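You operate a simulated robot arm through the tools that you are given. There is no shell and no other tool.

You are at the controls of a simulated two-armed robot. One attempt, no reset.

## Task
Light the trailer's tail lamps from the battery pack.
Fine: pack switch off while the black round plug goes into the pack's socket; then on. Where these are worked on the way, their far stop is far enough and under half their travel is too little: pack switch.

It is judged by the outcome, as a careful person would: the job done as asked, and still so three seconds after it is handed in. It fails if anything else is knocked over, pushed out of place, dropped, spilled or broken.

## Robot
Two 7-joint arms with three-finger grippers on one trunk that stands fixed in place. Base frame: the origin is at the foot of the trunk, x ahead of it, y to its left, z up. Lengths are in mm, angles in degrees, forces in N, time in s.
The left shoulder is at [40, 154, 1014], the right one opposite. With the tool pointing down near the work surface each hand reaches from about 100 to 520 mm from the base axis, measured 20 degrees to its own side. Payload 2.69 kg a hand.
The TCP of each hand is the grasp point between the finger pads, 29 mm short of the fingertips. In the tool frame z runs along the fingers and y along their closing line. The gripper opens to 120 mm; its body begins 78 mm behind the TCP.
Orientation is told as [roll, pitch, yaw] about the base's x, y, z axes, in that order, counted from this pose: with the fingers straight down and closing along the base's y, the tool's x points along the base's -x, its y along +y and its z along -z.

## Interface
- The arms move only by the tool apply_moves. It takes "left_increments", "right_increments" or both (then of equal length, played together; a hand with none holds still); each is a list of rows, each a list of 7 numbers: the turn, a rotation vector about the tool's x, y, z in degrees, then the shift along the tool's x, y, z in mm, then the opening, from 0 (shut) to 1 (fully open). In form: [[ax, ay, az, tx, ty, tz, fingers], ...]. A call has 1 to 20 rows; each row is the pose to reach, as a shift and turn from the pose commanded when the call began, along the tool's axes at that moment. Each row takes 0.2 s and may step no farther than 50 mm and 8.6 degrees from the row before; otherwise, or with a gripper value out of range, the whole call is refused. A pose out of reach is approached as far as the arm can. The call stops where the force on the tool passes 40 N (or 10 N more than at its start, if that is more) or the arm is blocked; 0.2 s more then pass. The fingers move at their own pace (about 136.2 mm/s each) and stop on an object; they squeeze with about 37 N. The grip force told is the motor's: it shows also when the fingers shut on nothing. Time passes only in rows, and 0.2 s behind the last, so rows that repeat a pose let the fingers close. It gives the time, the measured TCP pose, the force on the tool (base axes), the opening and the grip force at its end, in the units of the frame above (readings bear some noise), with the torque about the TCP (base axes, N m) and any sound that the robot's microphone picked up.
- Cameras (640 x 400 px; columns grow to the right, rows downward): "scene" is now at [140.7, -1.9, 1147.5]; the picture's right is [-0.01, -1.00, 0.00], its down [-0.70, 0.01, -0.72] and it looks along [0.72, -0.01, -0.70] (base axes); focal length 316 px, centre (320, 200). "left" rides on the left gripper at [63, 0, -104] in its tool frame; the picture's right is [0.00, 1.00, 0.00], its down [-0.83, 0.00, -0.56] and it looks along [-0.56, 0.00, 0.83] (tool axes); focal length 275 px, centre (320, 200). "right" rides on the right gripper at [63, 0, -104] in its tool frame; the picture's right is [0.00, 1.00, 0.00], its down [-0.83, 0.00, -0.56] and it looks along [-0.56, 0.00, 0.83] (tool axes); focal length 275 px, centre (320, 200). There is no depth. A picture from a camera that has moved, and an enlarged one, comes with that camera's place and axes in the base frame and with its lens.
- grab_frame(camera): a new picture of that camera. It takes no simulated time.
- slide_trunk(by): moves the trunk up (or, below 0, down) by that many mm; the arms and the scene camera ride with it, the base frame stays. It gives what a move gives, with no picture.
- turn_head(pan, tilt): turns the head with the scene camera to pan (to the left, within 80 degrees either way) and tilt (down, from -29 to 69), counted from straight ahead of the robot (the tilt from the chest, where the trunk bows). It gives what a move gives.
- inspect(camera, box): a new picture of the part [left, top, right, bottom] of that camera's present view, enlarged. It takes no simulated time.
- finish_job(): hands the job in; it is judged then, once.

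Places have to be worked out from the pictures, the camera data and where the tool is seen. Open the grippers and draw the arms clear of the work before you hand the job in, unless the task says otherwise.

The tools are called after "Call:" by a JSON object that holds its "op" and its "data". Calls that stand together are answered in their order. apply_moves: Moves the arms, as the interface text tells. Its arguments: {"type":"object","properties":{"left_increments":{"type":"array","items":{"type":"array","items":{"type":"number"}}},"right_increments":{"type":"array","items":{"type":"array","items":{"type":"number"}}}},"required":[]} The other tools are called the same way: slide_trunk (by) moves the trunk up or down; turn_head (pan, tilt) turns the head that bears the scene camera; grab_frame (camera) takes a picture; inspect (camera, box) takes an enlarged picture of a part of a camera's view; finish_job () hands the job in.

At the start:

```text
time_s: 0.0
left_tool_pos: [467.9, 155.3, 914.1]
left_ee_rot: [0.0, 0.0, -0.1]
left_wrist_force: [0.0, 0.0, -0.3]
left_moment: [0.0, -0.01, 0.01]
left_width: 120.0
left_grip_force: 0.1
right_tool_pos: [410.6, -204.0, 841.4]
right_ee_rot: [0.0, -0.1, 0.0]
right_wrist_force: [-0.3, 0.0, -0.3]
right_moment: [0.0, 0.02, -0.05]
right_width: 120.0
right_grip_force: 0.1
trunk travel left (down, up): [-381.0, 57.0]
head pan, tilt (commanded): [-0.5, 44.3]
```

scene: 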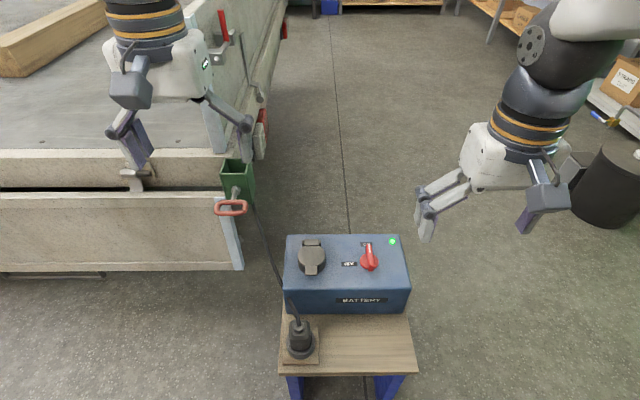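
right: 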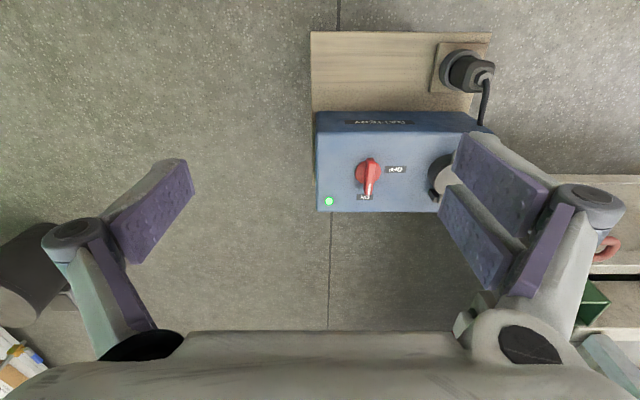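
left: 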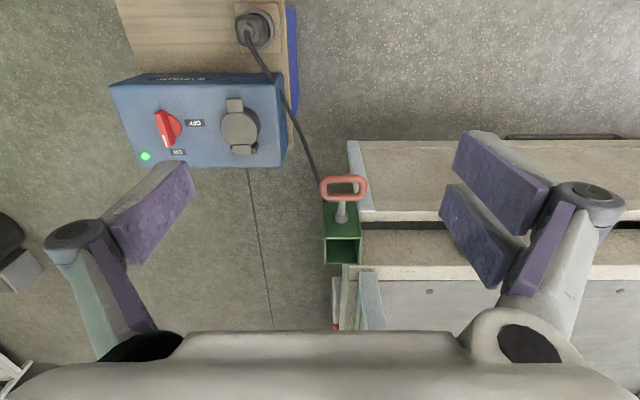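

I start by looking closely at the pack, the plug and the cable before moving anything.

Call:
{"op": "inspect", "data": {"camera": "scene", "box": [260, 220, 430, 326]}}

Call:
{"op": "inspect", "data": {"camera": "scene", "box": [250, 290, 430, 400]}}

Call:
{"op": "inspect", "data": {"camera": "left", "box": [100, 0, 360, 180]}}

Call:
{"op": "inspect", "data": {"camera": "right", "box": [300, 20, 520, 220]}}

```text
3.76 times, centred on (345, 273) of scene
camera zoom: at [140.7, -1.9, 1147.5], right [-0.01, -1.0, 0.0], down [-0.7, 0.01, -0.72], along [0.72, -0.01, -0.7], focal length 1188 px, centre (226, -75)
```

zoom: 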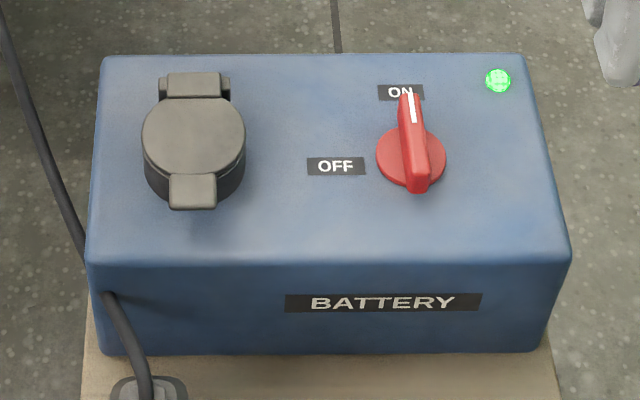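

```text
3.56 times, centred on (340, 345) of scene
camera zoom: at [140.7, -1.9, 1147.5], right [-0.01, -1.0, 0.0], down [-0.7, 0.01, -0.72], along [0.72, -0.01, -0.7], focal length 1122 px, centre (249, -316)
```

zoom: 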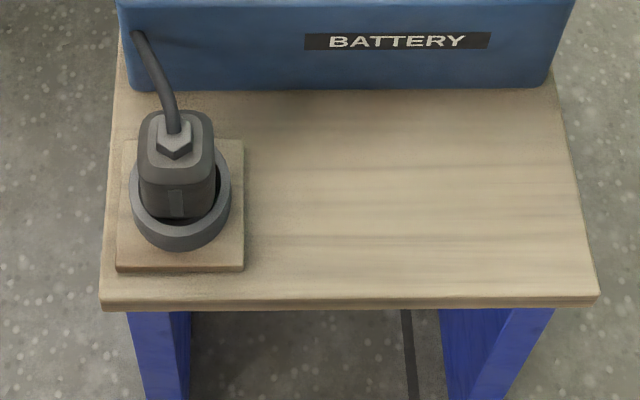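

```text
2.22 times, centred on (230, 90) of left
camera zoom: at [404.3, 155.1, 1018.3], right [0.0, 1.0, 0.0], down [0.83, 0.0, 0.56], along [0.56, 0.0, -0.83], focal length 612 px, centre (520, 444)
```

zoom: 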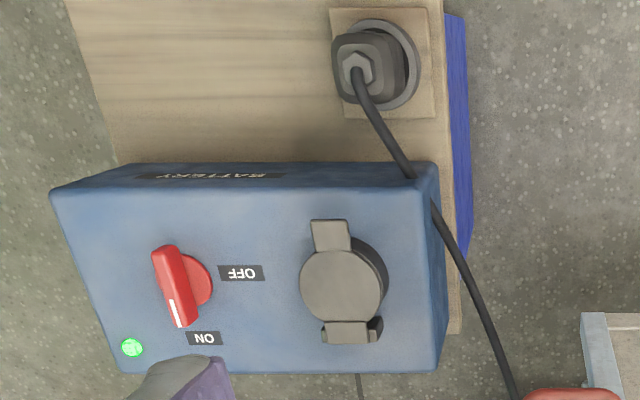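

```text
2.00 times, centred on (410, 120) of right
camera zoom: at [346.7, -203.0, 946.6], right [0.0, 1.0, 0.0], down [0.83, 0.0, 0.56], along [0.56, 0.0, -0.83], focal length 551 px, centre (140, 360)
```

zoom: 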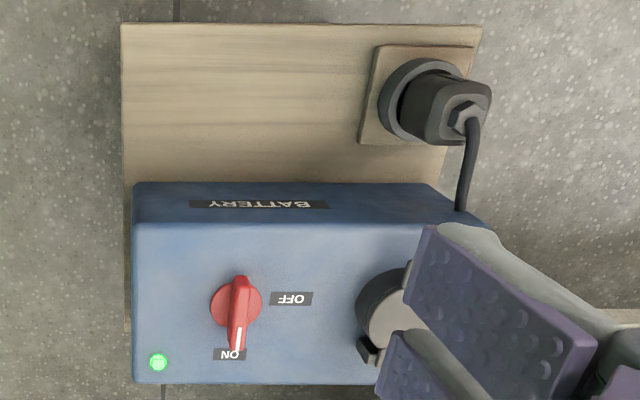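

The pack is now ON (green lamp, pointer at ON). I judge the lidded socket at about (573, 12, 538), the knob at about (567, -121, 532), and the plug upright in its holder at about (428, 40, 490). I look to both sides before lowering the trunk.

Call:
{"op": "turn_head", "data": {"pan": 45, "tilt": 35}}

Call:
{"op": "grab_frame", "data": {"camera": "scene"}}

Call:
{"op": "turn_head", "data": {"pan": -45, "tilt": 35}}

Call:
{"op": "grab_frame", "data": {"camera": "scene"}}

```text
time_s: 1.1
left_tool_pos: [468.0, 154.7, 914.8]
left_ee_rot: [0.0, 0.0, 0.0]
left_wrist_force: [-1.1, 0.0, -0.1]
left_moment: [-0.02, -0.02, -0.04]
left_width: 119.8
left_grip_force: 0.1
right_tool_pos: [411.3, -201.7, 842.3]
right_ee_rot: [0.1, -0.2, 0.0]
right_wrist_force: [0.2, 0.6, 0.7]
right_moment: [0.01, 0.01, -0.02]
right_width: 119.9
right_grip_force: 0.1
trunk travel left (down, up): [-381.0, 57.0]
head pan, tilt (commanded): [45.0, 35.0]
```

```text
taken
camera scene: at [121.2, 61.0, 1161.4], right [0.71, -0.71, 0.0], down [-0.41, -0.41, -0.82], along [0.58, 0.58, -0.57], focal length 316 px, centre (320, 200)
```

scene: 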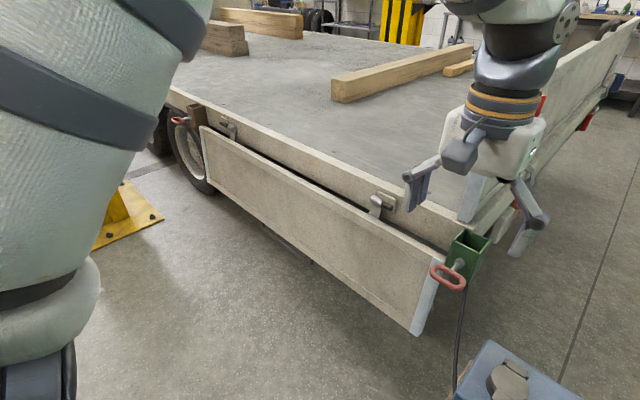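

```text
time_s: 2.8
left_tool_pos: [467.3, 155.3, 913.5]
left_ee_rot: [0.0, -0.1, 0.0]
left_wrist_force: [0.1, -0.3, -0.4]
left_moment: [0.0, 0.01, 0.0]
left_width: 119.9
left_grip_force: 0.1
right_tool_pos: [409.9, -202.5, 841.6]
right_ee_rot: [0.1, -0.1, 0.0]
right_wrist_force: [0.5, 0.7, -0.5]
right_moment: [-0.03, 0.02, 0.0]
right_width: 120.1
right_grip_force: 0.2
trunk travel left (down, up): [-381.0, 57.0]
head pan, tilt (commanded): [-45.0, 35.0]
```

```text
taken
camera scene: at [121.2, -63.4, 1161.4], right [-0.71, -0.71, 0.0], down [-0.41, 0.41, -0.82], along [0.58, -0.58, -0.57], focal length 316 px, centre (320, 200)
```

scene: 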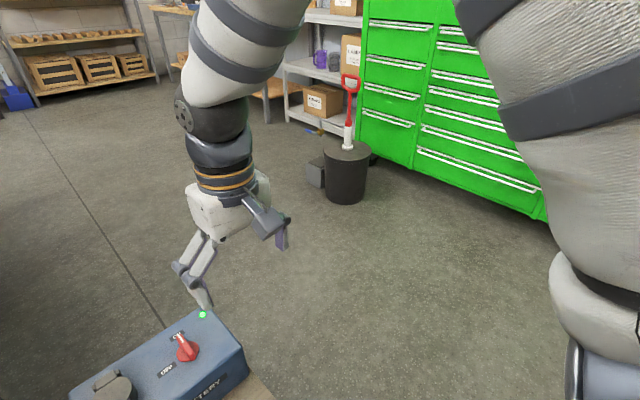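

Both arms have free space below them, and the trailer's near face is beyond the left hand. I lower the trunk in stages.

Call:
{"op": "slide_trunk", "data": {"by": -150}}

Call:
{"op": "turn_head", "data": {"pan": 0, "tilt": 44}}

Call:
{"op": "grab_frame", "data": {"camera": "scene"}}

Call:
{"op": "grab_frame", "data": {"camera": "left"}}

Call:
{"op": "grab_frame", "data": {"camera": "right"}}

```text
time_s: 4.5
left_tool_pos: [467.1, 153.8, 765.4]
left_ee_rot: [0.1, -0.2, 0.0]
left_wrist_force: [0.3, 0.2, 0.7]
left_moment: [0.02, 0.01, 0.02]
left_width: 120.1
left_grip_force: 0.1
right_tool_pos: [410.9, -202.7, 692.6]
right_ee_rot: [0.1, 0.0, 0.0]
right_wrist_force: [-0.1, -0.5, 0.6]
right_moment: [0.01, -0.01, -0.02]
right_width: 120.0
right_grip_force: 0.0
trunk travel left (down, up): [-231.0, 207.0]
head pan, tilt (commanded): [-45.0, 35.0]
```

```text
time_s: 5.7
left_tool_pos: [468.5, 154.5, 764.3]
left_ee_rot: [0.0, 0.1, 0.1]
left_wrist_force: [0.2, -0.7, 0.3]
left_moment: [0.02, -0.02, 0.0]
left_width: 120.0
left_grip_force: 0.1
right_tool_pos: [410.4, -203.3, 690.9]
right_ee_rot: [-0.1, 0.0, 0.0]
right_wrist_force: [0.5, 1.1, -0.2]
right_moment: [0.04, 0.01, -0.01]
right_width: 120.0
right_grip_force: 0.0
trunk travel left (down, up): [-231.0, 207.0]
head pan, tilt (commanded): [0.0, 44.0]
```

```text
taken
camera scene: at [191.0, -1.3, 988.9], right [0.0, -1.0, 0.0], down [-0.69, 0.0, -0.72], along [0.72, 0.0, -0.69], focal length 316 px, centre (320, 200)
```

scene: 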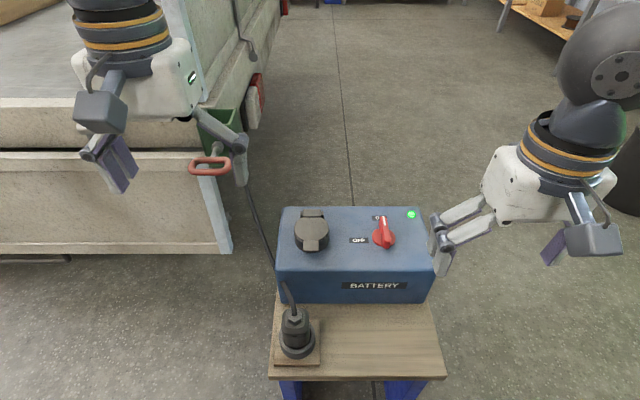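

```text
taken
camera left: at [404.3, 155.1, 868.3], right [0.0, 1.0, 0.0], down [0.83, 0.0, 0.56], along [0.56, 0.0, -0.83], focal length 275 px, centre (320, 200)
```

left: 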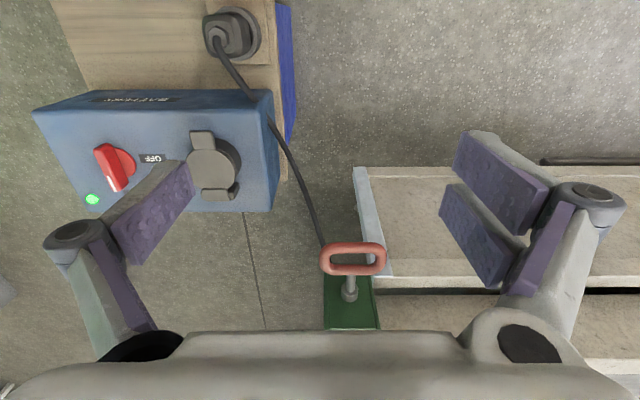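

```text
taken
camera right: at [346.7, -203.0, 796.5], right [0.0, 1.0, 0.0], down [0.83, 0.0, 0.56], along [0.56, 0.0, -0.83], focal length 275 px, centre (320, 200)
```

right: 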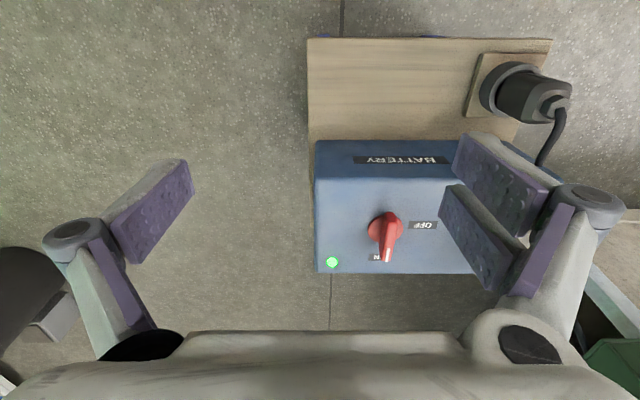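

The hands came down cleanly. I refine the knob and socket positions with enlarged views.

Call:
{"op": "inspect", "data": {"camera": "right", "box": [310, 130, 470, 280]}}

Call:
{"op": "inspect", "data": {"camera": "scene", "box": [265, 190, 445, 310]}}

Call:
{"op": "inspect", "data": {"camera": "left", "box": [30, 0, 310, 215]}}

```text
2.67 times, centred on (390, 205) of right
camera zoom: at [346.7, -203.0, 796.5], right [0.0, 1.0, 0.0], down [0.83, 0.0, 0.56], along [0.56, 0.0, -0.83], focal length 734 px, centre (133, 187)
```

zoom: 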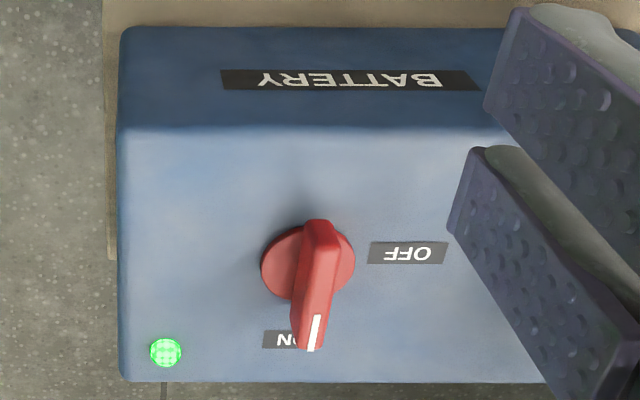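

```text
3.33 times, centred on (355, 250) of scene
camera zoom: at [191.0, -1.3, 988.9], right [0.0, -1.0, 0.0], down [-0.69, 0.0, -0.72], along [0.72, 0.0, -0.69], focal length 1052 px, centre (203, 33)
```

zoom: 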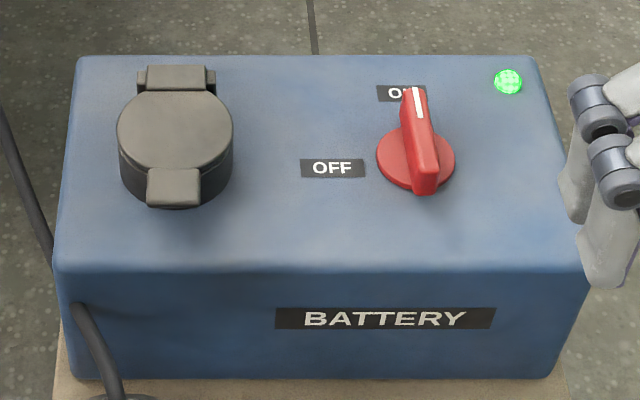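

```text
1.86 times, centred on (170, 108) of left
camera zoom: at [404.3, 155.1, 868.3], right [0.0, 1.0, 0.0], down [0.83, 0.0, 0.56], along [0.56, 0.0, -0.83], focal length 512 px, centre (599, 372)
```

zoom: 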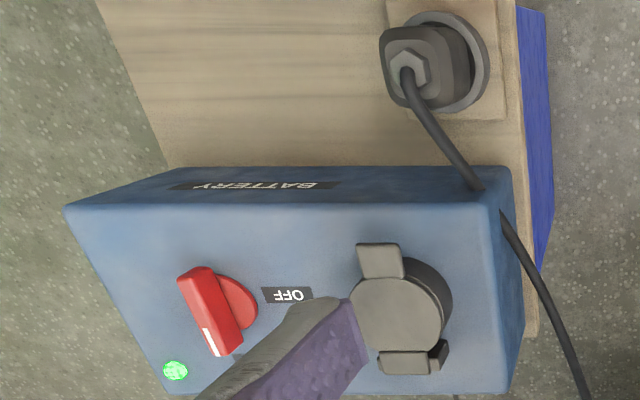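

From two views the box top is at z≈527, the knob bar at about (569, -120) with its top at z≈550, and the lid top at about (568, 14, 552). I bring the right hand above the knob, fingers part open and closing along y.

Call:
{"op": "apply_moves", "data": {"right_increments": [[0, 0, 0, -30, 16, 5, 0.6], [0, 0, 0, -62, 32, 15, 0.6], [0, 0, 0, -95, 49, 27, 0.6], [0, 0, 0, -128, 65, 39, 0.6], [0, 0, 0, -160, 82, 52, 0.6], [0, 0, 0, -160, 82, 52, 0.6]]}}

Call:
{"op": "grab_frame", "data": {"camera": "right"}}

Call:
{"op": "grab_frame", "data": {"camera": "scene"}}

Call:
{"op": "grab_frame", "data": {"camera": "left"}}

```text
time_s: 7.0
left_tool_pos: [467.9, 154.8, 764.6]
left_ee_rot: [0.0, 0.0, 0.0]
left_wrist_force: [0.1, 0.4, -0.2]
left_moment: [-0.04, 0.02, 0.01]
left_width: 119.8
left_grip_force: 0.1
right_tool_pos: [572.1, -118.9, 639.9]
right_ee_rot: [0.1, 0.0, 0.0]
right_wrist_force: [-0.4, -0.2, -0.2]
right_moment: [0.01, -0.01, -0.01]
right_width: 72.2
right_grip_force: 0.0
trunk travel left (down, up): [-231.0, 207.0]
head pan, tilt (commanded): [0.0, 44.0]
```

```text
taken
camera right: at [506.8, -120.2, 745.1], right [-0.01, 1.0, 0.0], down [0.83, 0.0, 0.56], along [0.56, 0.0, -0.83], focal length 275 px, centre (320, 200)
```

right: 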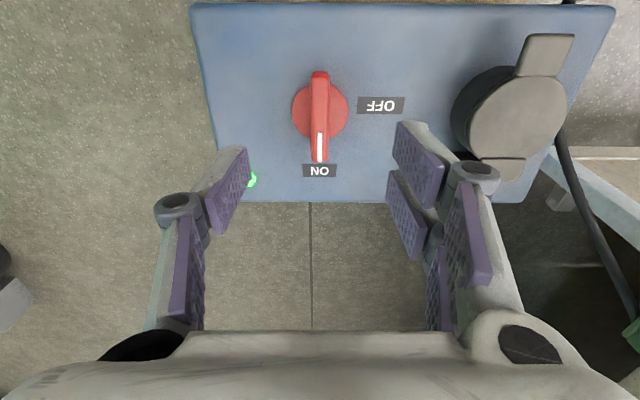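

```text
taken
camera scene: at [191.1, -1.1, 988.9], right [0.0, -1.0, 0.0], down [-0.69, 0.0, -0.72], along [0.72, 0.0, -0.69], focal length 316 px, centre (320, 200)
```

scene: 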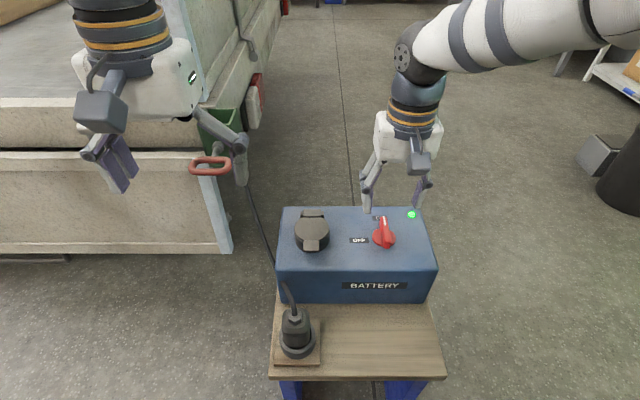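

```text
taken
camera left: at [404.3, 155.2, 868.3], right [0.0, 1.0, 0.0], down [0.83, 0.0, 0.56], along [0.56, 0.0, -0.83], focal length 275 px, centre (320, 200)
```

left: 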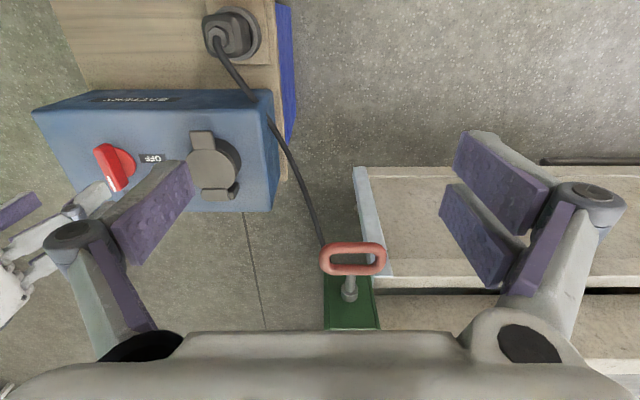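

The right hand reached above the knob; the knob axis shows at about (568, -120). I descend with fingers open to straddle the bar.

Call:
{"op": "apply_moves", "data": {"right_increments": [[0, 0, 0, 1, 0, 25, 0.5], [0, 0, 0, 2, 0, 45, 0.5], [0, 0, 0, 2, 0, 60, 0.5], [0, 0, 0, 2, 0, 70, 0.5], [0, 0, 0, 2, 0, 75, 0.5]]}}

Call:
{"op": "grab_frame", "data": {"camera": "right"}}

Call:
{"op": "inspect", "data": {"camera": "scene", "box": [265, 100, 455, 310]}}

Call:
{"op": "inspect", "data": {"camera": "left", "box": [0, 80, 240, 280]}}

```text
time_s: 8.2
left_tool_pos: [467.7, 155.8, 764.5]
left_ee_rot: [0.0, 0.0, 0.0]
left_wrist_force: [0.1, 0.1, -0.2]
left_moment: [-0.01, -0.01, 0.03]
left_width: 119.8
left_grip_force: 0.1
right_tool_pos: [568.7, -120.2, 564.9]
right_ee_rot: [0.0, -0.1, 0.0]
right_wrist_force: [-0.9, -0.5, -0.1]
right_moment: [0.02, -0.01, -0.01]
right_width: 60.1
right_grip_force: 0.1
trunk travel left (down, up): [-231.0, 207.0]
head pan, tilt (commanded): [0.0, 44.0]
```

```text
taken
camera right: at [504.8, -121.1, 669.9], right [0.0, 1.0, 0.0], down [0.83, 0.0, 0.56], along [0.56, 0.0, -0.83], focal length 275 px, centre (320, 200)
```

right: 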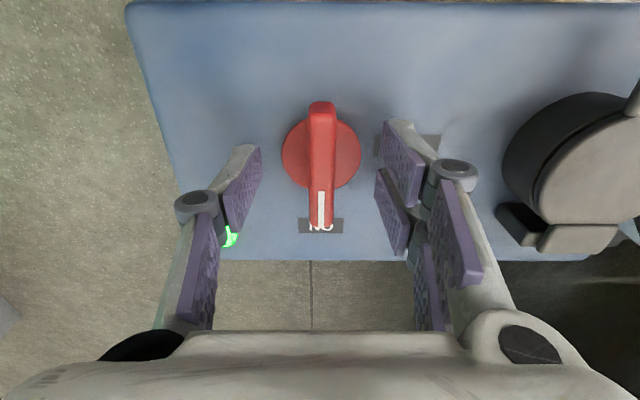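

```text
1.90 times, centred on (360, 205) of scene
camera zoom: at [191.0, -1.2, 988.9], right [0.0, -1.0, 0.0], down [-0.69, 0.0, -0.72], along [0.72, 0.0, -0.69], focal length 601 px, centre (244, 190)
```

zoom: 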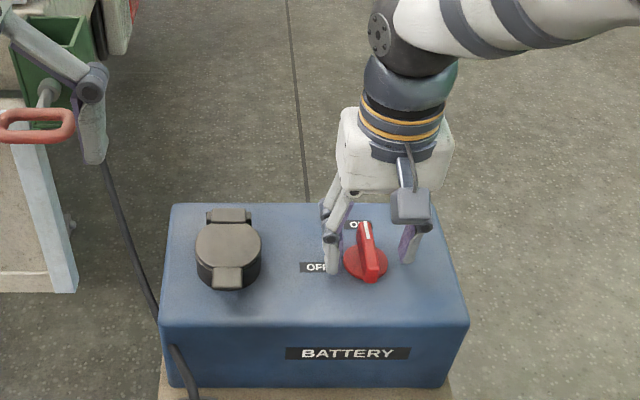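

```text
2.00 times, centred on (120, 180) of left
camera zoom: at [404.3, 155.1, 868.3], right [0.0, 1.0, 0.0], down [0.83, 0.0, 0.56], along [0.56, 0.0, -0.83], focal length 551 px, centre (720, 240)
```

zoom: 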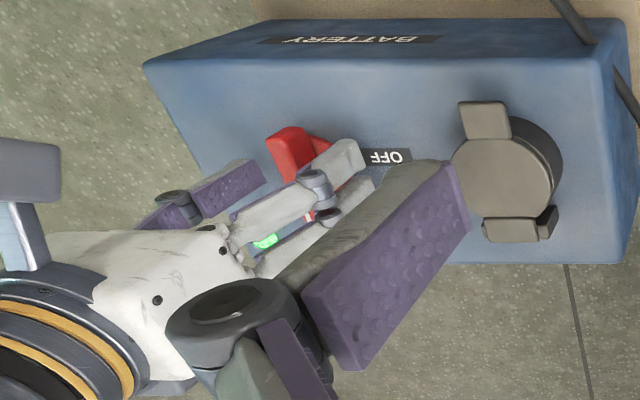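

Both pads straddle the red bar with TCP within 2 mm of the knob axis. I close on the bar.

Call:
{"op": "apply_moves", "data": {"right_increments": [[0, 0, 0, 1, 0, 0, 0.15], [0, 0, 0, 1, 0, 0, 0.0], [0, 0, 0, 1, 0, 0, 0.0]]}}

Call:
{"op": "grab_frame", "data": {"camera": "right"}}

```text
time_s: 9.1
left_tool_pos: [466.8, 154.7, 764.1]
left_ee_rot: [-0.1, 0.0, 0.0]
left_wrist_force: [0.4, 0.5, -0.1]
left_moment: [0.01, 0.0, 0.01]
left_width: 119.7
left_grip_force: 0.0
right_tool_pos: [566.7, -120.2, 564.1]
right_ee_rot: [0.1, 0.0, 0.0]
right_wrist_force: [-0.2, 4.6, -3.5]
right_moment: [0.17, -0.45, 0.01]
right_width: 12.8
right_grip_force: 39.6
trunk travel left (down, up): [-231.0, 207.0]
head pan, tilt (commanded): [0.0, 44.0]
```

```text
taken
camera right: at [503.5, -120.4, 669.8], right [-0.01, 1.0, 0.0], down [0.83, 0.0, 0.56], along [0.56, 0.0, -0.83], focal length 275 px, centre (320, 200)
```

right: 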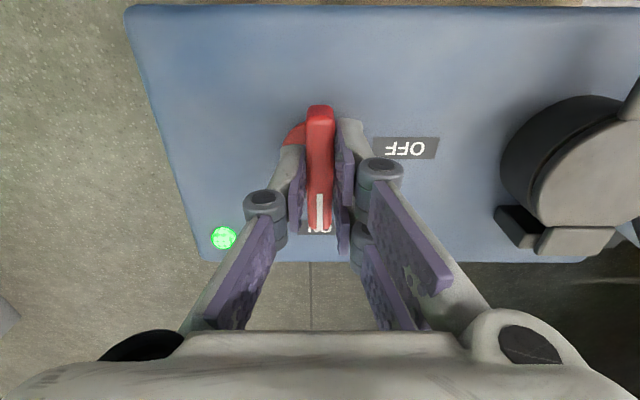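

The bar is held (12.8 mm, 39 N). I turn it from ON toward OFF (+90° about vertical), first part way.

Call:
{"op": "apply_moves", "data": {"right_increments": [[0, 0, -8, 0, 0, 0, 0.0], [0, 0, -16, 0, 0, 0, 0.0], [0, 0, -24, 0, 0, 0, 0.0], [0, 0, -32, 0, 0, 0, 0.0], [0, 0, -40, 0, 0, 0, 0.0], [0, 0, -48, 0, 0, 0, 0.0]]}}

Call:
{"op": "grab_frame", "data": {"camera": "right"}}

Call:
{"op": "grab_frame", "data": {"camera": "scene"}}

```text
time_s: 10.4
left_tool_pos: [467.5, 154.4, 765.0]
left_ee_rot: [0.0, 0.0, 0.0]
left_wrist_force: [-0.2, -0.4, 0.1]
left_moment: [-0.01, 0.0, -0.04]
left_width: 119.9
left_grip_force: 0.1
right_tool_pos: [567.8, -121.8, 563.6]
right_ee_rot: [-0.2, 0.0, 48.1]
right_wrist_force: [2.5, -5.6, -3.5]
right_moment: [-0.39, 0.1, -0.01]
right_width: 13.1
right_grip_force: 40.0
trunk travel left (down, up): [-231.0, 207.0]
head pan, tilt (commanded): [0.0, 44.0]
```

```text
taken
camera right: at [525.5, -169.0, 669.8], right [-0.75, 0.66, 0.0], down [0.55, 0.62, 0.56], along [0.37, 0.41, -0.83], focal length 275 px, centre (320, 200)
```

right: 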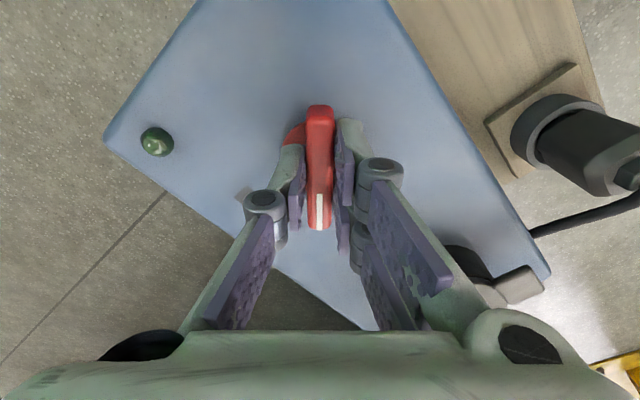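

```text
taken
camera scene: at [191.4, -1.6, 988.8], right [0.0, -1.0, 0.0], down [-0.69, 0.0, -0.72], along [0.72, 0.0, -0.69], focal length 316 px, centre (320, 200)
```

scene: 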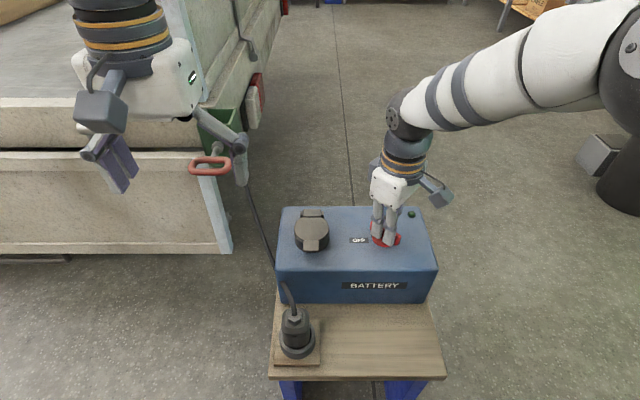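

The lamp has already gone out; I carry the knob on to its OFF stop.

Call:
{"op": "apply_moves", "data": {"right_increments": [[0, 0, -8, 0, 0, 0, 0.0], [0, 0, -16, 0, 0, 0, 0.0], [0, 0, -24, 0, 0, 0, 0.0], [0, 0, -32, 0, 0, 0, 0.0], [0, 0, -38, 0, 0, 0, 0.0], [0, 0, -43, 0, 0, 0, 0.0]]}}

Call:
{"op": "grab_frame", "data": {"camera": "right"}}

```text
time_s: 11.8
left_tool_pos: [468.7, 153.4, 764.4]
left_ee_rot: [0.1, 0.1, -0.1]
left_wrist_force: [-0.3, 0.8, -0.1]
left_moment: [-0.01, 0.02, 0.0]
left_width: 119.9
left_grip_force: 0.0
right_tool_pos: [570.3, -123.2, 563.8]
right_ee_rot: [-0.3, 0.0, 91.1]
right_wrist_force: [23.6, -22.3, 1.9]
right_moment: [-0.26, -0.62, -0.83]
right_width: 13.2
right_grip_force: 39.5
trunk travel left (down, up): [-231.0, 207.0]
head pan, tilt (commanded): [0.0, 44.0]
```

```text
taken
camera right: at [570.2, -185.8, 669.9], right [-1.0, -0.02, 0.0], down [-0.02, 0.83, 0.56], along [-0.01, 0.56, -0.83], focal length 275 px, centre (320, 200)
```

right: 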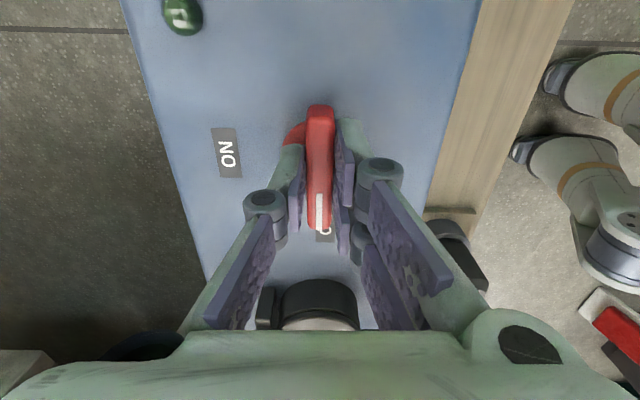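

The pointer is at OFF and the knob is against its stop (force risen, torque -0.8). I release it and rise straight up.

Call:
{"op": "apply_moves", "data": {"right_increments": [[0, 0, 0, 0, 0, 0, 0.3], [0, 0, 0, 0, 0, 0, 0.4], [0, 0, 0, 0, 0, -30, 0.4], [0, 0, 0, 0, 0, -70, 0.4], [0, 0, 0, 0, 0, -110, 0.4]]}}

Call:
{"op": "grab_frame", "data": {"camera": "right"}}

Call:
{"op": "inspect", "data": {"camera": "scene", "box": [265, 190, 445, 310]}}

```text
time_s: 13.1
left_tool_pos: [466.9, 154.8, 764.4]
left_ee_rot: [0.0, 0.1, 0.1]
left_wrist_force: [0.1, -0.3, 0.1]
left_moment: [0.01, 0.02, 0.01]
left_width: 119.9
left_grip_force: 0.0
right_tool_pos: [567.0, -121.0, 674.1]
right_ee_rot: [0.0, -0.1, 91.0]
right_wrist_force: [0.0, -0.4, 0.3]
right_moment: [0.0, 0.01, 0.0]
right_width: 48.0
right_grip_force: 0.1
trunk travel left (down, up): [-231.0, 207.0]
head pan, tilt (commanded): [0.0, 44.0]
```

```text
taken
camera right: at [568.4, -184.1, 780.3], right [-1.0, -0.02, 0.0], down [-0.02, 0.83, 0.56], along [-0.01, 0.56, -0.83], focal length 275 px, centre (320, 200)
```

right: 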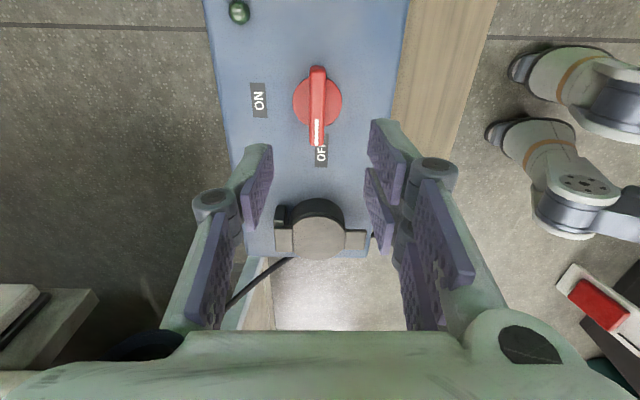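

```text
3.33 times, centred on (355, 250) of scene
camera zoom: at [190.9, -1.2, 988.9], right [0.0, -1.0, 0.0], down [-0.69, 0.0, -0.72], along [0.72, 0.0, -0.69], focal length 1052 px, centre (203, 33)
```

zoom: 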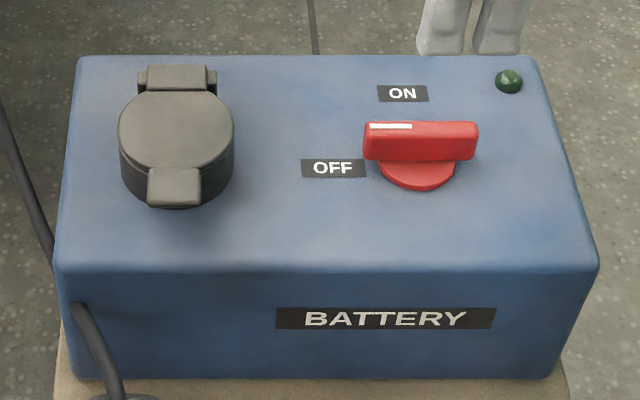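

The pointer sits at OFF and the lamp is dark. Now I study the socket lid, its tab and hinge.

Call:
{"op": "inspect", "data": {"camera": "right", "box": [240, 180, 400, 280]}}

Call:
{"op": "inspect", "data": {"camera": "scene", "box": [285, 195, 345, 265]}}

Call:
{"op": "inspect", "data": {"camera": "left", "box": [170, 110, 270, 215]}}

Call:
{"op": "inspect", "data": {"camera": "scene", "box": [265, 270, 345, 370]}}

```text
4.00 times, centred on (320, 230) of right
camera zoom: at [568.4, -184.1, 780.3], right [-1.0, -0.02, 0.0], down [-0.02, 0.83, 0.56], along [-0.01, 0.56, -0.83], focal length 1101 px, centre (320, 80)
```

zoom: 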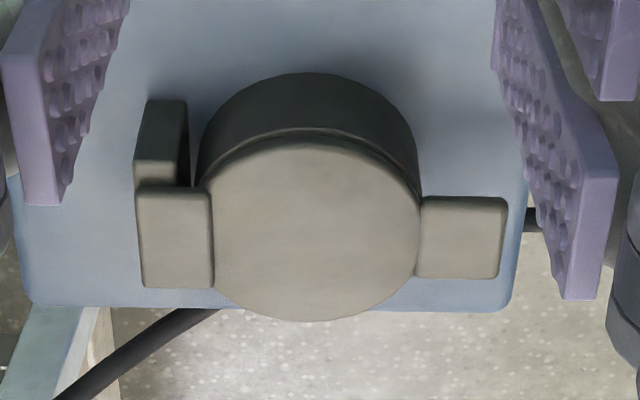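

```text
5.71 times, centred on (315, 230) of scene
camera zoom: at [190.9, -1.2, 988.9], right [0.0, -1.0, 0.0], down [-0.69, 0.0, -0.72], along [0.72, 0.0, -0.69], focal length 1803 px, centre (349, 29)
```

zoom: 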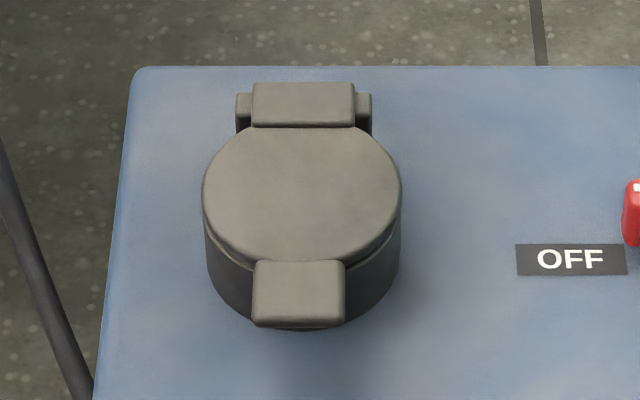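

```text
3.81 times, centred on (220, 162) of left
camera zoom: at [404.2, 155.1, 868.4], right [0.0, 1.0, 0.0], down [0.83, 0.0, 0.56], along [0.56, 0.0, -0.83], focal length 1049 px, centre (701, 343)
```

zoom: 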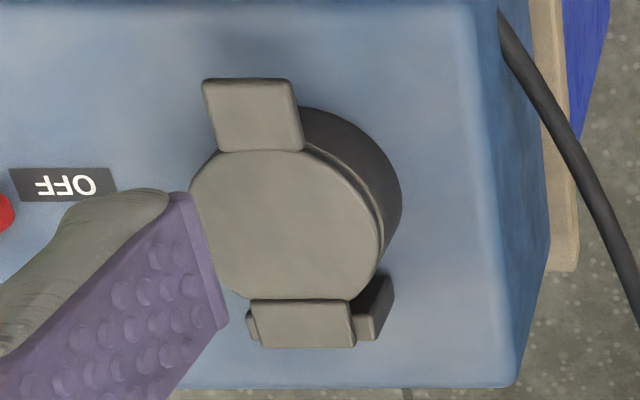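

```text
4.00 times, centred on (305, 320) of scene
camera zoom: at [190.9, -1.2, 988.9], right [0.0, -1.0, 0.0], down [-0.69, 0.0, -0.72], along [0.72, 0.0, -0.69], focal length 1262 px, centre (380, -280)
```

zoom: 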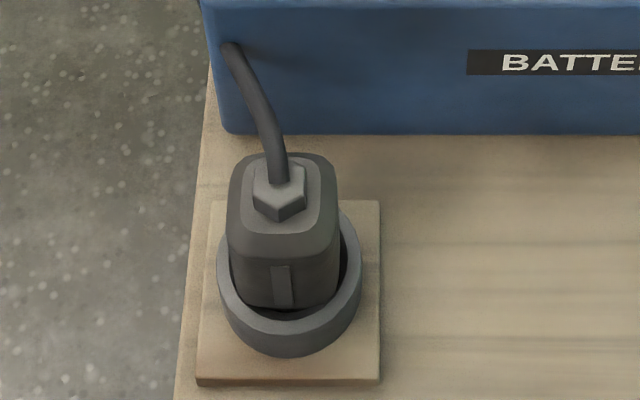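

The lid hinges on the far (+x) side with a 28 mm tab toward me at about x 521–542, z≈550. I'll hook one side's fingertips under the tab with the right hand tilted 45° forward; first I move the left hand aside and pre-position the right hand.

Call:
{"op": "apply_moves", "data": {"left_increments": [[0, 0, 0, 20, 25, -10, 1.0], [0, 0, 0, 45, 55, -20, 1.0], [0, 0, 0, 68, 80, -25, 1.0]]}}

Call:
{"op": "apply_moves", "data": {"right_increments": [[7.5, 0.1, 0.2, -23, 9, -5, 0.6], [15, 0.3, 0.4, -46, 18, 0, 0.8], [22.5, 0.4, 0.5, -69, 27, 12, 1.0], [30, 0.5, 0.7, -92, 36, 25, 1.0], [37.5, 0.6, 0.8, -115, 45, 40, 1.0], [45, 0.8, 1.0, -136, 53, 53, 1.0], [45, 0.8, 1.0, -136, 53, 53, 1.0]]}}

Call:
{"op": "grab_frame", "data": {"camera": "right"}}

Call:
{"op": "grab_frame", "data": {"camera": "scene"}}

Call:
{"op": "grab_frame", "data": {"camera": "left"}}

```text
time_s: 13.8
left_tool_pos: [399.5, 234.8, 789.5]
left_ee_rot: [0.1, 0.0, 0.0]
left_wrist_force: [0.6, 0.0, -0.1]
left_moment: [-0.01, -0.03, 0.04]
left_width: 120.1
left_grip_force: 0.0
right_tool_pos: [567.6, -120.6, 674.7]
right_ee_rot: [-0.1, 0.1, 91.0]
right_wrist_force: [-0.3, 0.6, 0.5]
right_moment: [0.0, 0.0, 0.02]
right_width: 47.9
right_grip_force: 0.2
trunk travel left (down, up): [-231.0, 207.0]
head pan, tilt (commanded): [0.0, 44.0]
```

```text
time_s: 15.4
left_tool_pos: [399.8, 235.5, 788.7]
left_ee_rot: [0.0, -0.1, 0.0]
left_wrist_force: [-1.0, -0.3, 0.3]
left_moment: [-0.02, 0.01, -0.04]
left_width: 120.0
left_grip_force: 0.0
right_tool_pos: [512.4, 15.3, 621.2]
right_ee_rot: [-45.2, 0.3, 89.9]
right_wrist_force: [1.0, 0.1, 0.2]
right_moment: [-0.03, -0.02, 0.0]
right_width: 120.0
right_grip_force: 0.1
trunk travel left (down, up): [-231.0, 207.0]
head pan, tilt (commanded): [0.0, 44.0]
```

```text
taken
camera right: at [437.3, -47.3, 696.4], right [-0.71, -0.01, -0.71], down [-0.39, 0.83, 0.39], along [0.59, 0.55, -0.59], focal length 275 px, centre (320, 200)
```

right: 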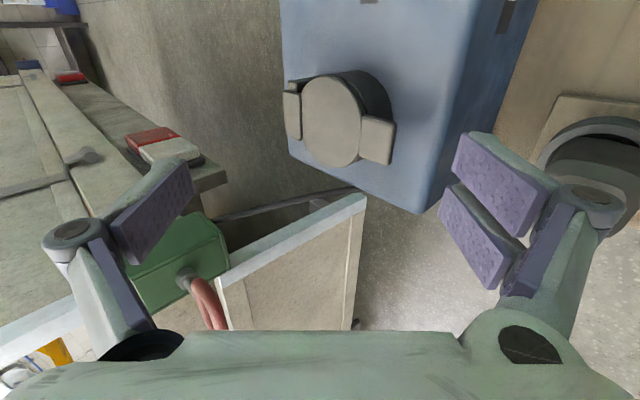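

```text
taken
camera scene: at [191.3, 2.7, 989.7], right [0.05, -1.0, 0.0], down [-0.69, -0.03, -0.73], along [0.73, 0.03, -0.69], focal length 316 px, centre (320, 200)
```

scene: 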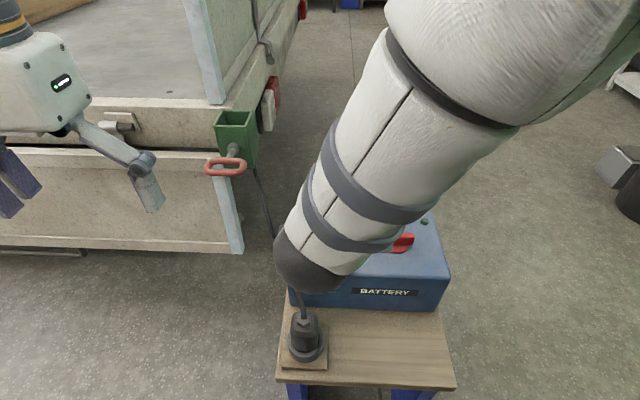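

```text
taken
camera left: at [336.1, 235.7, 893.5], right [0.0, 1.0, 0.0], down [0.83, 0.0, 0.56], along [0.56, 0.0, -0.83], focal length 275 px, centre (320, 200)
```

left: 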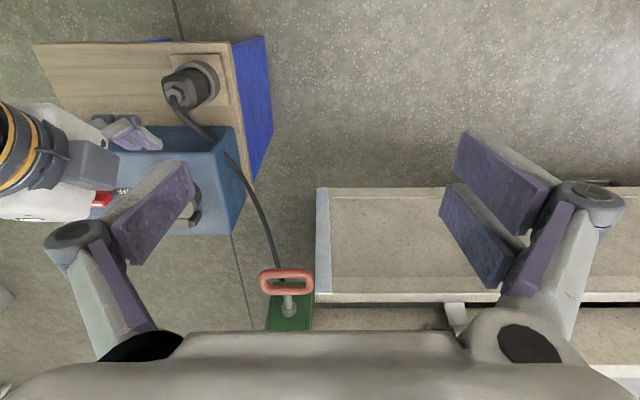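

The right hand is at the pre-position with its paired fingertips below and in front of the tab. I lower and bring the tips just short of the tab's front edge, then check.

Call:
{"op": "apply_moves", "data": {"right_increments": [[0, 0, 0, 1.7, 7.8, 16.3, 1.0], [0, 0, 0, 1.7, 0, 24, 1.0], [0, 0, 0, 1.7, -5, 29, 1.0]]}}

Call:
{"op": "grab_frame", "data": {"camera": "right"}}

Call:
{"op": "inspect", "data": {"camera": "right", "box": [280, 50, 520, 230]}}

Call:
{"op": "inspect", "data": {"camera": "left", "box": [80, 80, 240, 240]}}

```text
time_s: 16.2
left_tool_pos: [398.9, 236.4, 790.3]
left_ee_rot: [0.0, 0.0, 0.1]
left_wrist_force: [-0.3, -0.5, 0.2]
left_moment: [0.02, -0.01, -0.01]
left_width: 120.1
left_grip_force: 0.0
right_tool_pos: [535.4, 12.3, 604.4]
right_ee_rot: [-45.1, 0.4, 89.7]
right_wrist_force: [-0.7, 0.8, 0.1]
right_moment: [0.02, -0.02, -0.02]
right_width: 120.1
right_grip_force: 0.0
trunk travel left (down, up): [-231.0, 207.0]
head pan, tilt (commanded): [0.0, 44.0]
```

```text
taken
camera right: at [461.4, -49.8, 679.9], right [-0.71, -0.01, -0.71], down [-0.39, 0.83, 0.38], along [0.59, 0.55, -0.59], focal length 275 px, centre (320, 200)
```

right: 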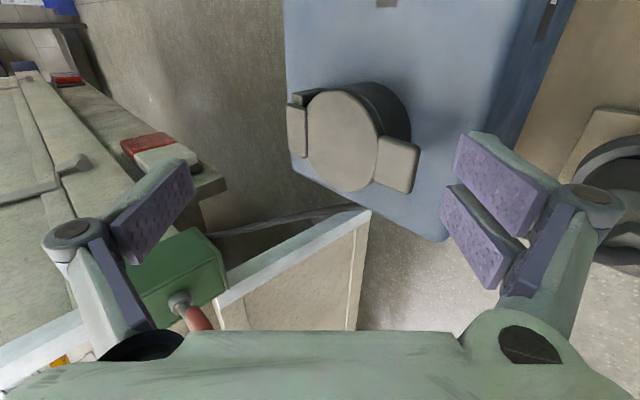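

```text
2.22 times, centred on (400, 140) of right
camera zoom: at [461.4, -49.8, 679.9], right [-0.71, -0.01, -0.71], down [-0.39, 0.83, 0.38], along [0.59, 0.55, -0.59], focal length 612 px, centre (142, 333)
```

zoom: 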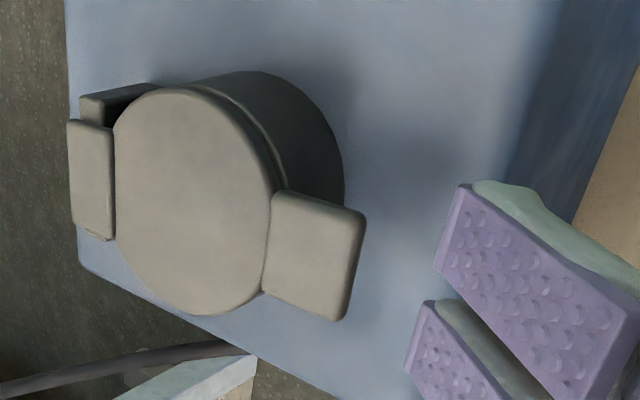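

```text
2.50 times, centred on (160, 160) of left
camera zoom: at [336.1, 235.6, 893.5], right [0.0, 1.0, 0.0], down [0.83, 0.0, 0.56], along [0.56, 0.0, -0.83], focal length 688 px, centre (720, 300)
```

zoom: 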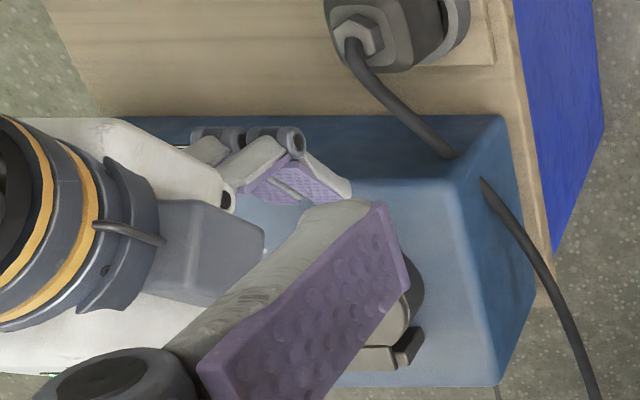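

The pictures show the spread tips sit farther back than with the fingers closed: pad tips are now at about (497, 13, 559). I lower them to z≈542 and go forward to just under the tab's edge.

Call:
{"op": "apply_moves", "data": {"right_increments": [[0, 0, 0, 0, 7, 17, 1.0], [0, 0, 0, 0, 0, 24, 1.0], [0, 0, 0, 0, -5, 29, 1.0]]}}

Call:
{"op": "inspect", "data": {"camera": "right", "box": [280, 50, 520, 230]}}

Call:
{"op": "inspect", "data": {"camera": "left", "box": [80, 80, 240, 240]}}

```text
time_s: 17.1
left_tool_pos: [399.0, 235.0, 790.2]
left_ee_rot: [0.0, 0.0, -0.1]
left_wrist_force: [-0.3, 0.1, 0.2]
left_moment: [0.01, 0.01, -0.01]
left_width: 119.9
left_grip_force: 0.0
right_tool_pos: [559.7, 11.7, 586.2]
right_ee_rot: [-45.1, 0.3, 89.9]
right_wrist_force: [-0.6, 0.3, -0.1]
right_moment: [0.01, -0.01, -0.02]
right_width: 120.0
right_grip_force: 0.1
trunk travel left (down, up): [-231.0, 207.0]
head pan, tilt (commanded): [0.0, 44.0]
```

```text
2.22 times, centred on (400, 140) of right
camera zoom: at [485.6, -50.0, 662.6], right [-0.71, -0.01, -0.71], down [-0.39, 0.83, 0.39], along [0.59, 0.55, -0.59], focal length 612 px, centre (142, 333)
```

zoom: 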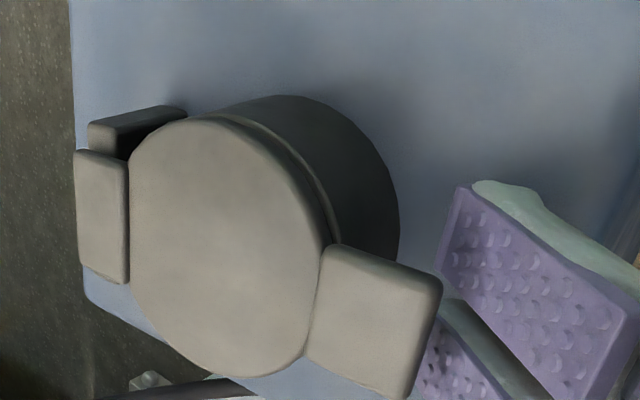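

```text
2.50 times, centred on (160, 160) of left
camera zoom: at [336.1, 235.6, 893.5], right [0.0, 1.0, 0.0], down [0.83, 0.0, 0.56], along [0.56, 0.0, -0.83], focal length 688 px, centre (720, 300)
```

zoom: 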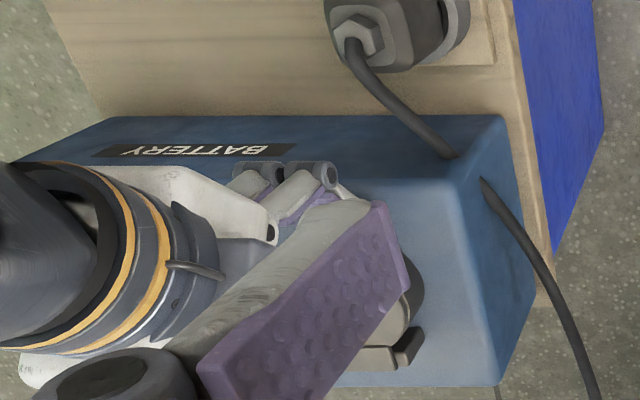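

The tips are at the tab's edge with no contact. I slide about 10 mm under it and lift slightly to feel the tab.

Call:
{"op": "apply_moves", "data": {"right_increments": [[0, 0, 0, 0, -3.5, 3.5, 1.0], [0, 0, 0, 0, -7.1, 7.1, 1.0], [0, 0, 0, 0, -12.8, 2.8, 1.0], [0, 0, 0, 0, -19.8, -1.4, 1.0]]}}

Call:
{"op": "inspect", "data": {"camera": "right", "box": [240, 50, 520, 260]}}

Call:
{"op": "inspect", "data": {"camera": "left", "box": [80, 80, 240, 240]}}

```text
time_s: 18.1
left_tool_pos: [400.2, 235.3, 789.8]
left_ee_rot: [0.0, 0.0, 0.0]
left_wrist_force: [-0.4, 0.1, 1.1]
left_moment: [0.01, 0.0, 0.01]
left_width: 120.0
left_grip_force: 0.2
right_tool_pos: [573.8, 11.7, 601.9]
right_ee_rot: [-45.0, 0.4, 89.8]
right_wrist_force: [0.1, 0.1, 0.0]
right_moment: [0.0, 0.01, -0.01]
right_width: 120.0
right_grip_force: 0.0
trunk travel left (down, up): [-231.0, 207.0]
head pan, tilt (commanded): [0.0, 44.0]
```

```text
1.90 times, centred on (380, 155) of right
camera zoom: at [498.9, -50.2, 677.7], right [-0.71, -0.01, -0.71], down [-0.39, 0.83, 0.38], along [0.59, 0.55, -0.59], focal length 524 px, centre (206, 286)
```

zoom: 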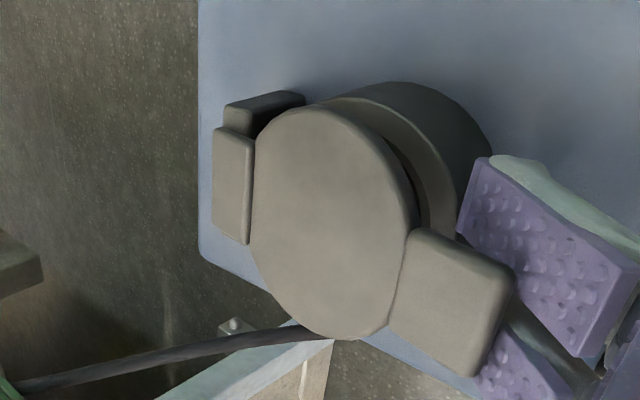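

```text
2.50 times, centred on (160, 160) of left
camera zoom: at [336.1, 235.6, 893.5], right [0.0, 1.0, 0.0], down [0.83, 0.0, 0.56], along [0.56, 0.0, -0.83], focal length 688 px, centre (720, 300)
```

zoom: 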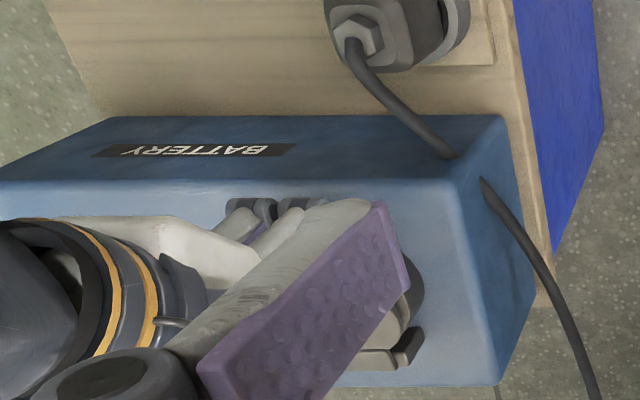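

The lid is rising with negligible force. I follow the hinge arc upward.

Call:
{"op": "apply_moves", "data": {"right_increments": [[0, 0, 0, 0, -11, -5, 1.0], [0, 0, 0, 0, -22, -10.6, 1.0], [0, 0, 0, 0, -33, -13.5, 1.0], [0, 0, 0, 0, -44.5, -16.3, 1.0], [0, 0, 0, 0, -54, -16, 1.0], [0, 0, 0, 0, -63, -14.8, 1.0]]}}

Call:
{"op": "grab_frame", "data": {"camera": "right"}}

Call:
{"op": "inspect", "data": {"camera": "left", "box": [80, 80, 240, 240]}}

```text
time_s: 19.4
left_tool_pos: [399.6, 234.5, 789.3]
left_ee_rot: [0.0, 0.1, 0.0]
left_wrist_force: [-0.2, 0.7, -0.5]
left_moment: [0.01, -0.02, 0.02]
left_width: 119.8
left_grip_force: 0.1
right_tool_pos: [607.6, 13.3, 657.6]
right_ee_rot: [-44.9, 0.4, 89.9]
right_wrist_force: [-0.3, 0.7, 0.0]
right_moment: [0.0, 0.02, -0.06]
right_width: 119.9
right_grip_force: 0.2
trunk travel left (down, up): [-231.0, 207.0]
head pan, tilt (commanded): [0.0, 44.0]
```

```text
taken
camera right: at [533.0, -49.8, 732.9], right [-0.71, -0.01, -0.71], down [-0.39, 0.83, 0.39], along [0.59, 0.55, -0.59], focal length 275 px, centre (320, 200)
```

right: 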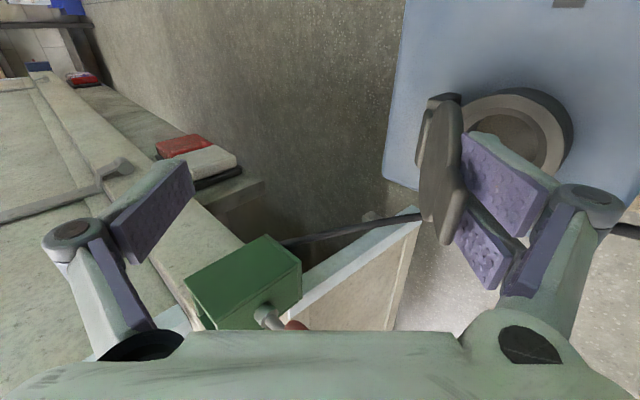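

```text
2.50 times, centred on (160, 160) of left
camera zoom: at [336.1, 235.6, 893.5], right [0.0, 1.0, 0.0], down [0.83, 0.0, 0.56], along [0.56, 0.0, -0.83], focal length 688 px, centre (720, 300)
```

zoom: 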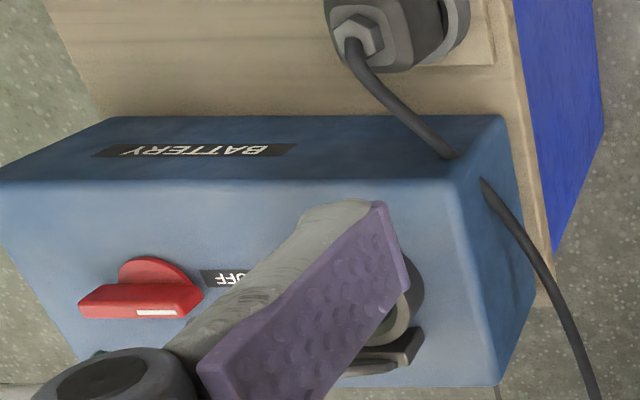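

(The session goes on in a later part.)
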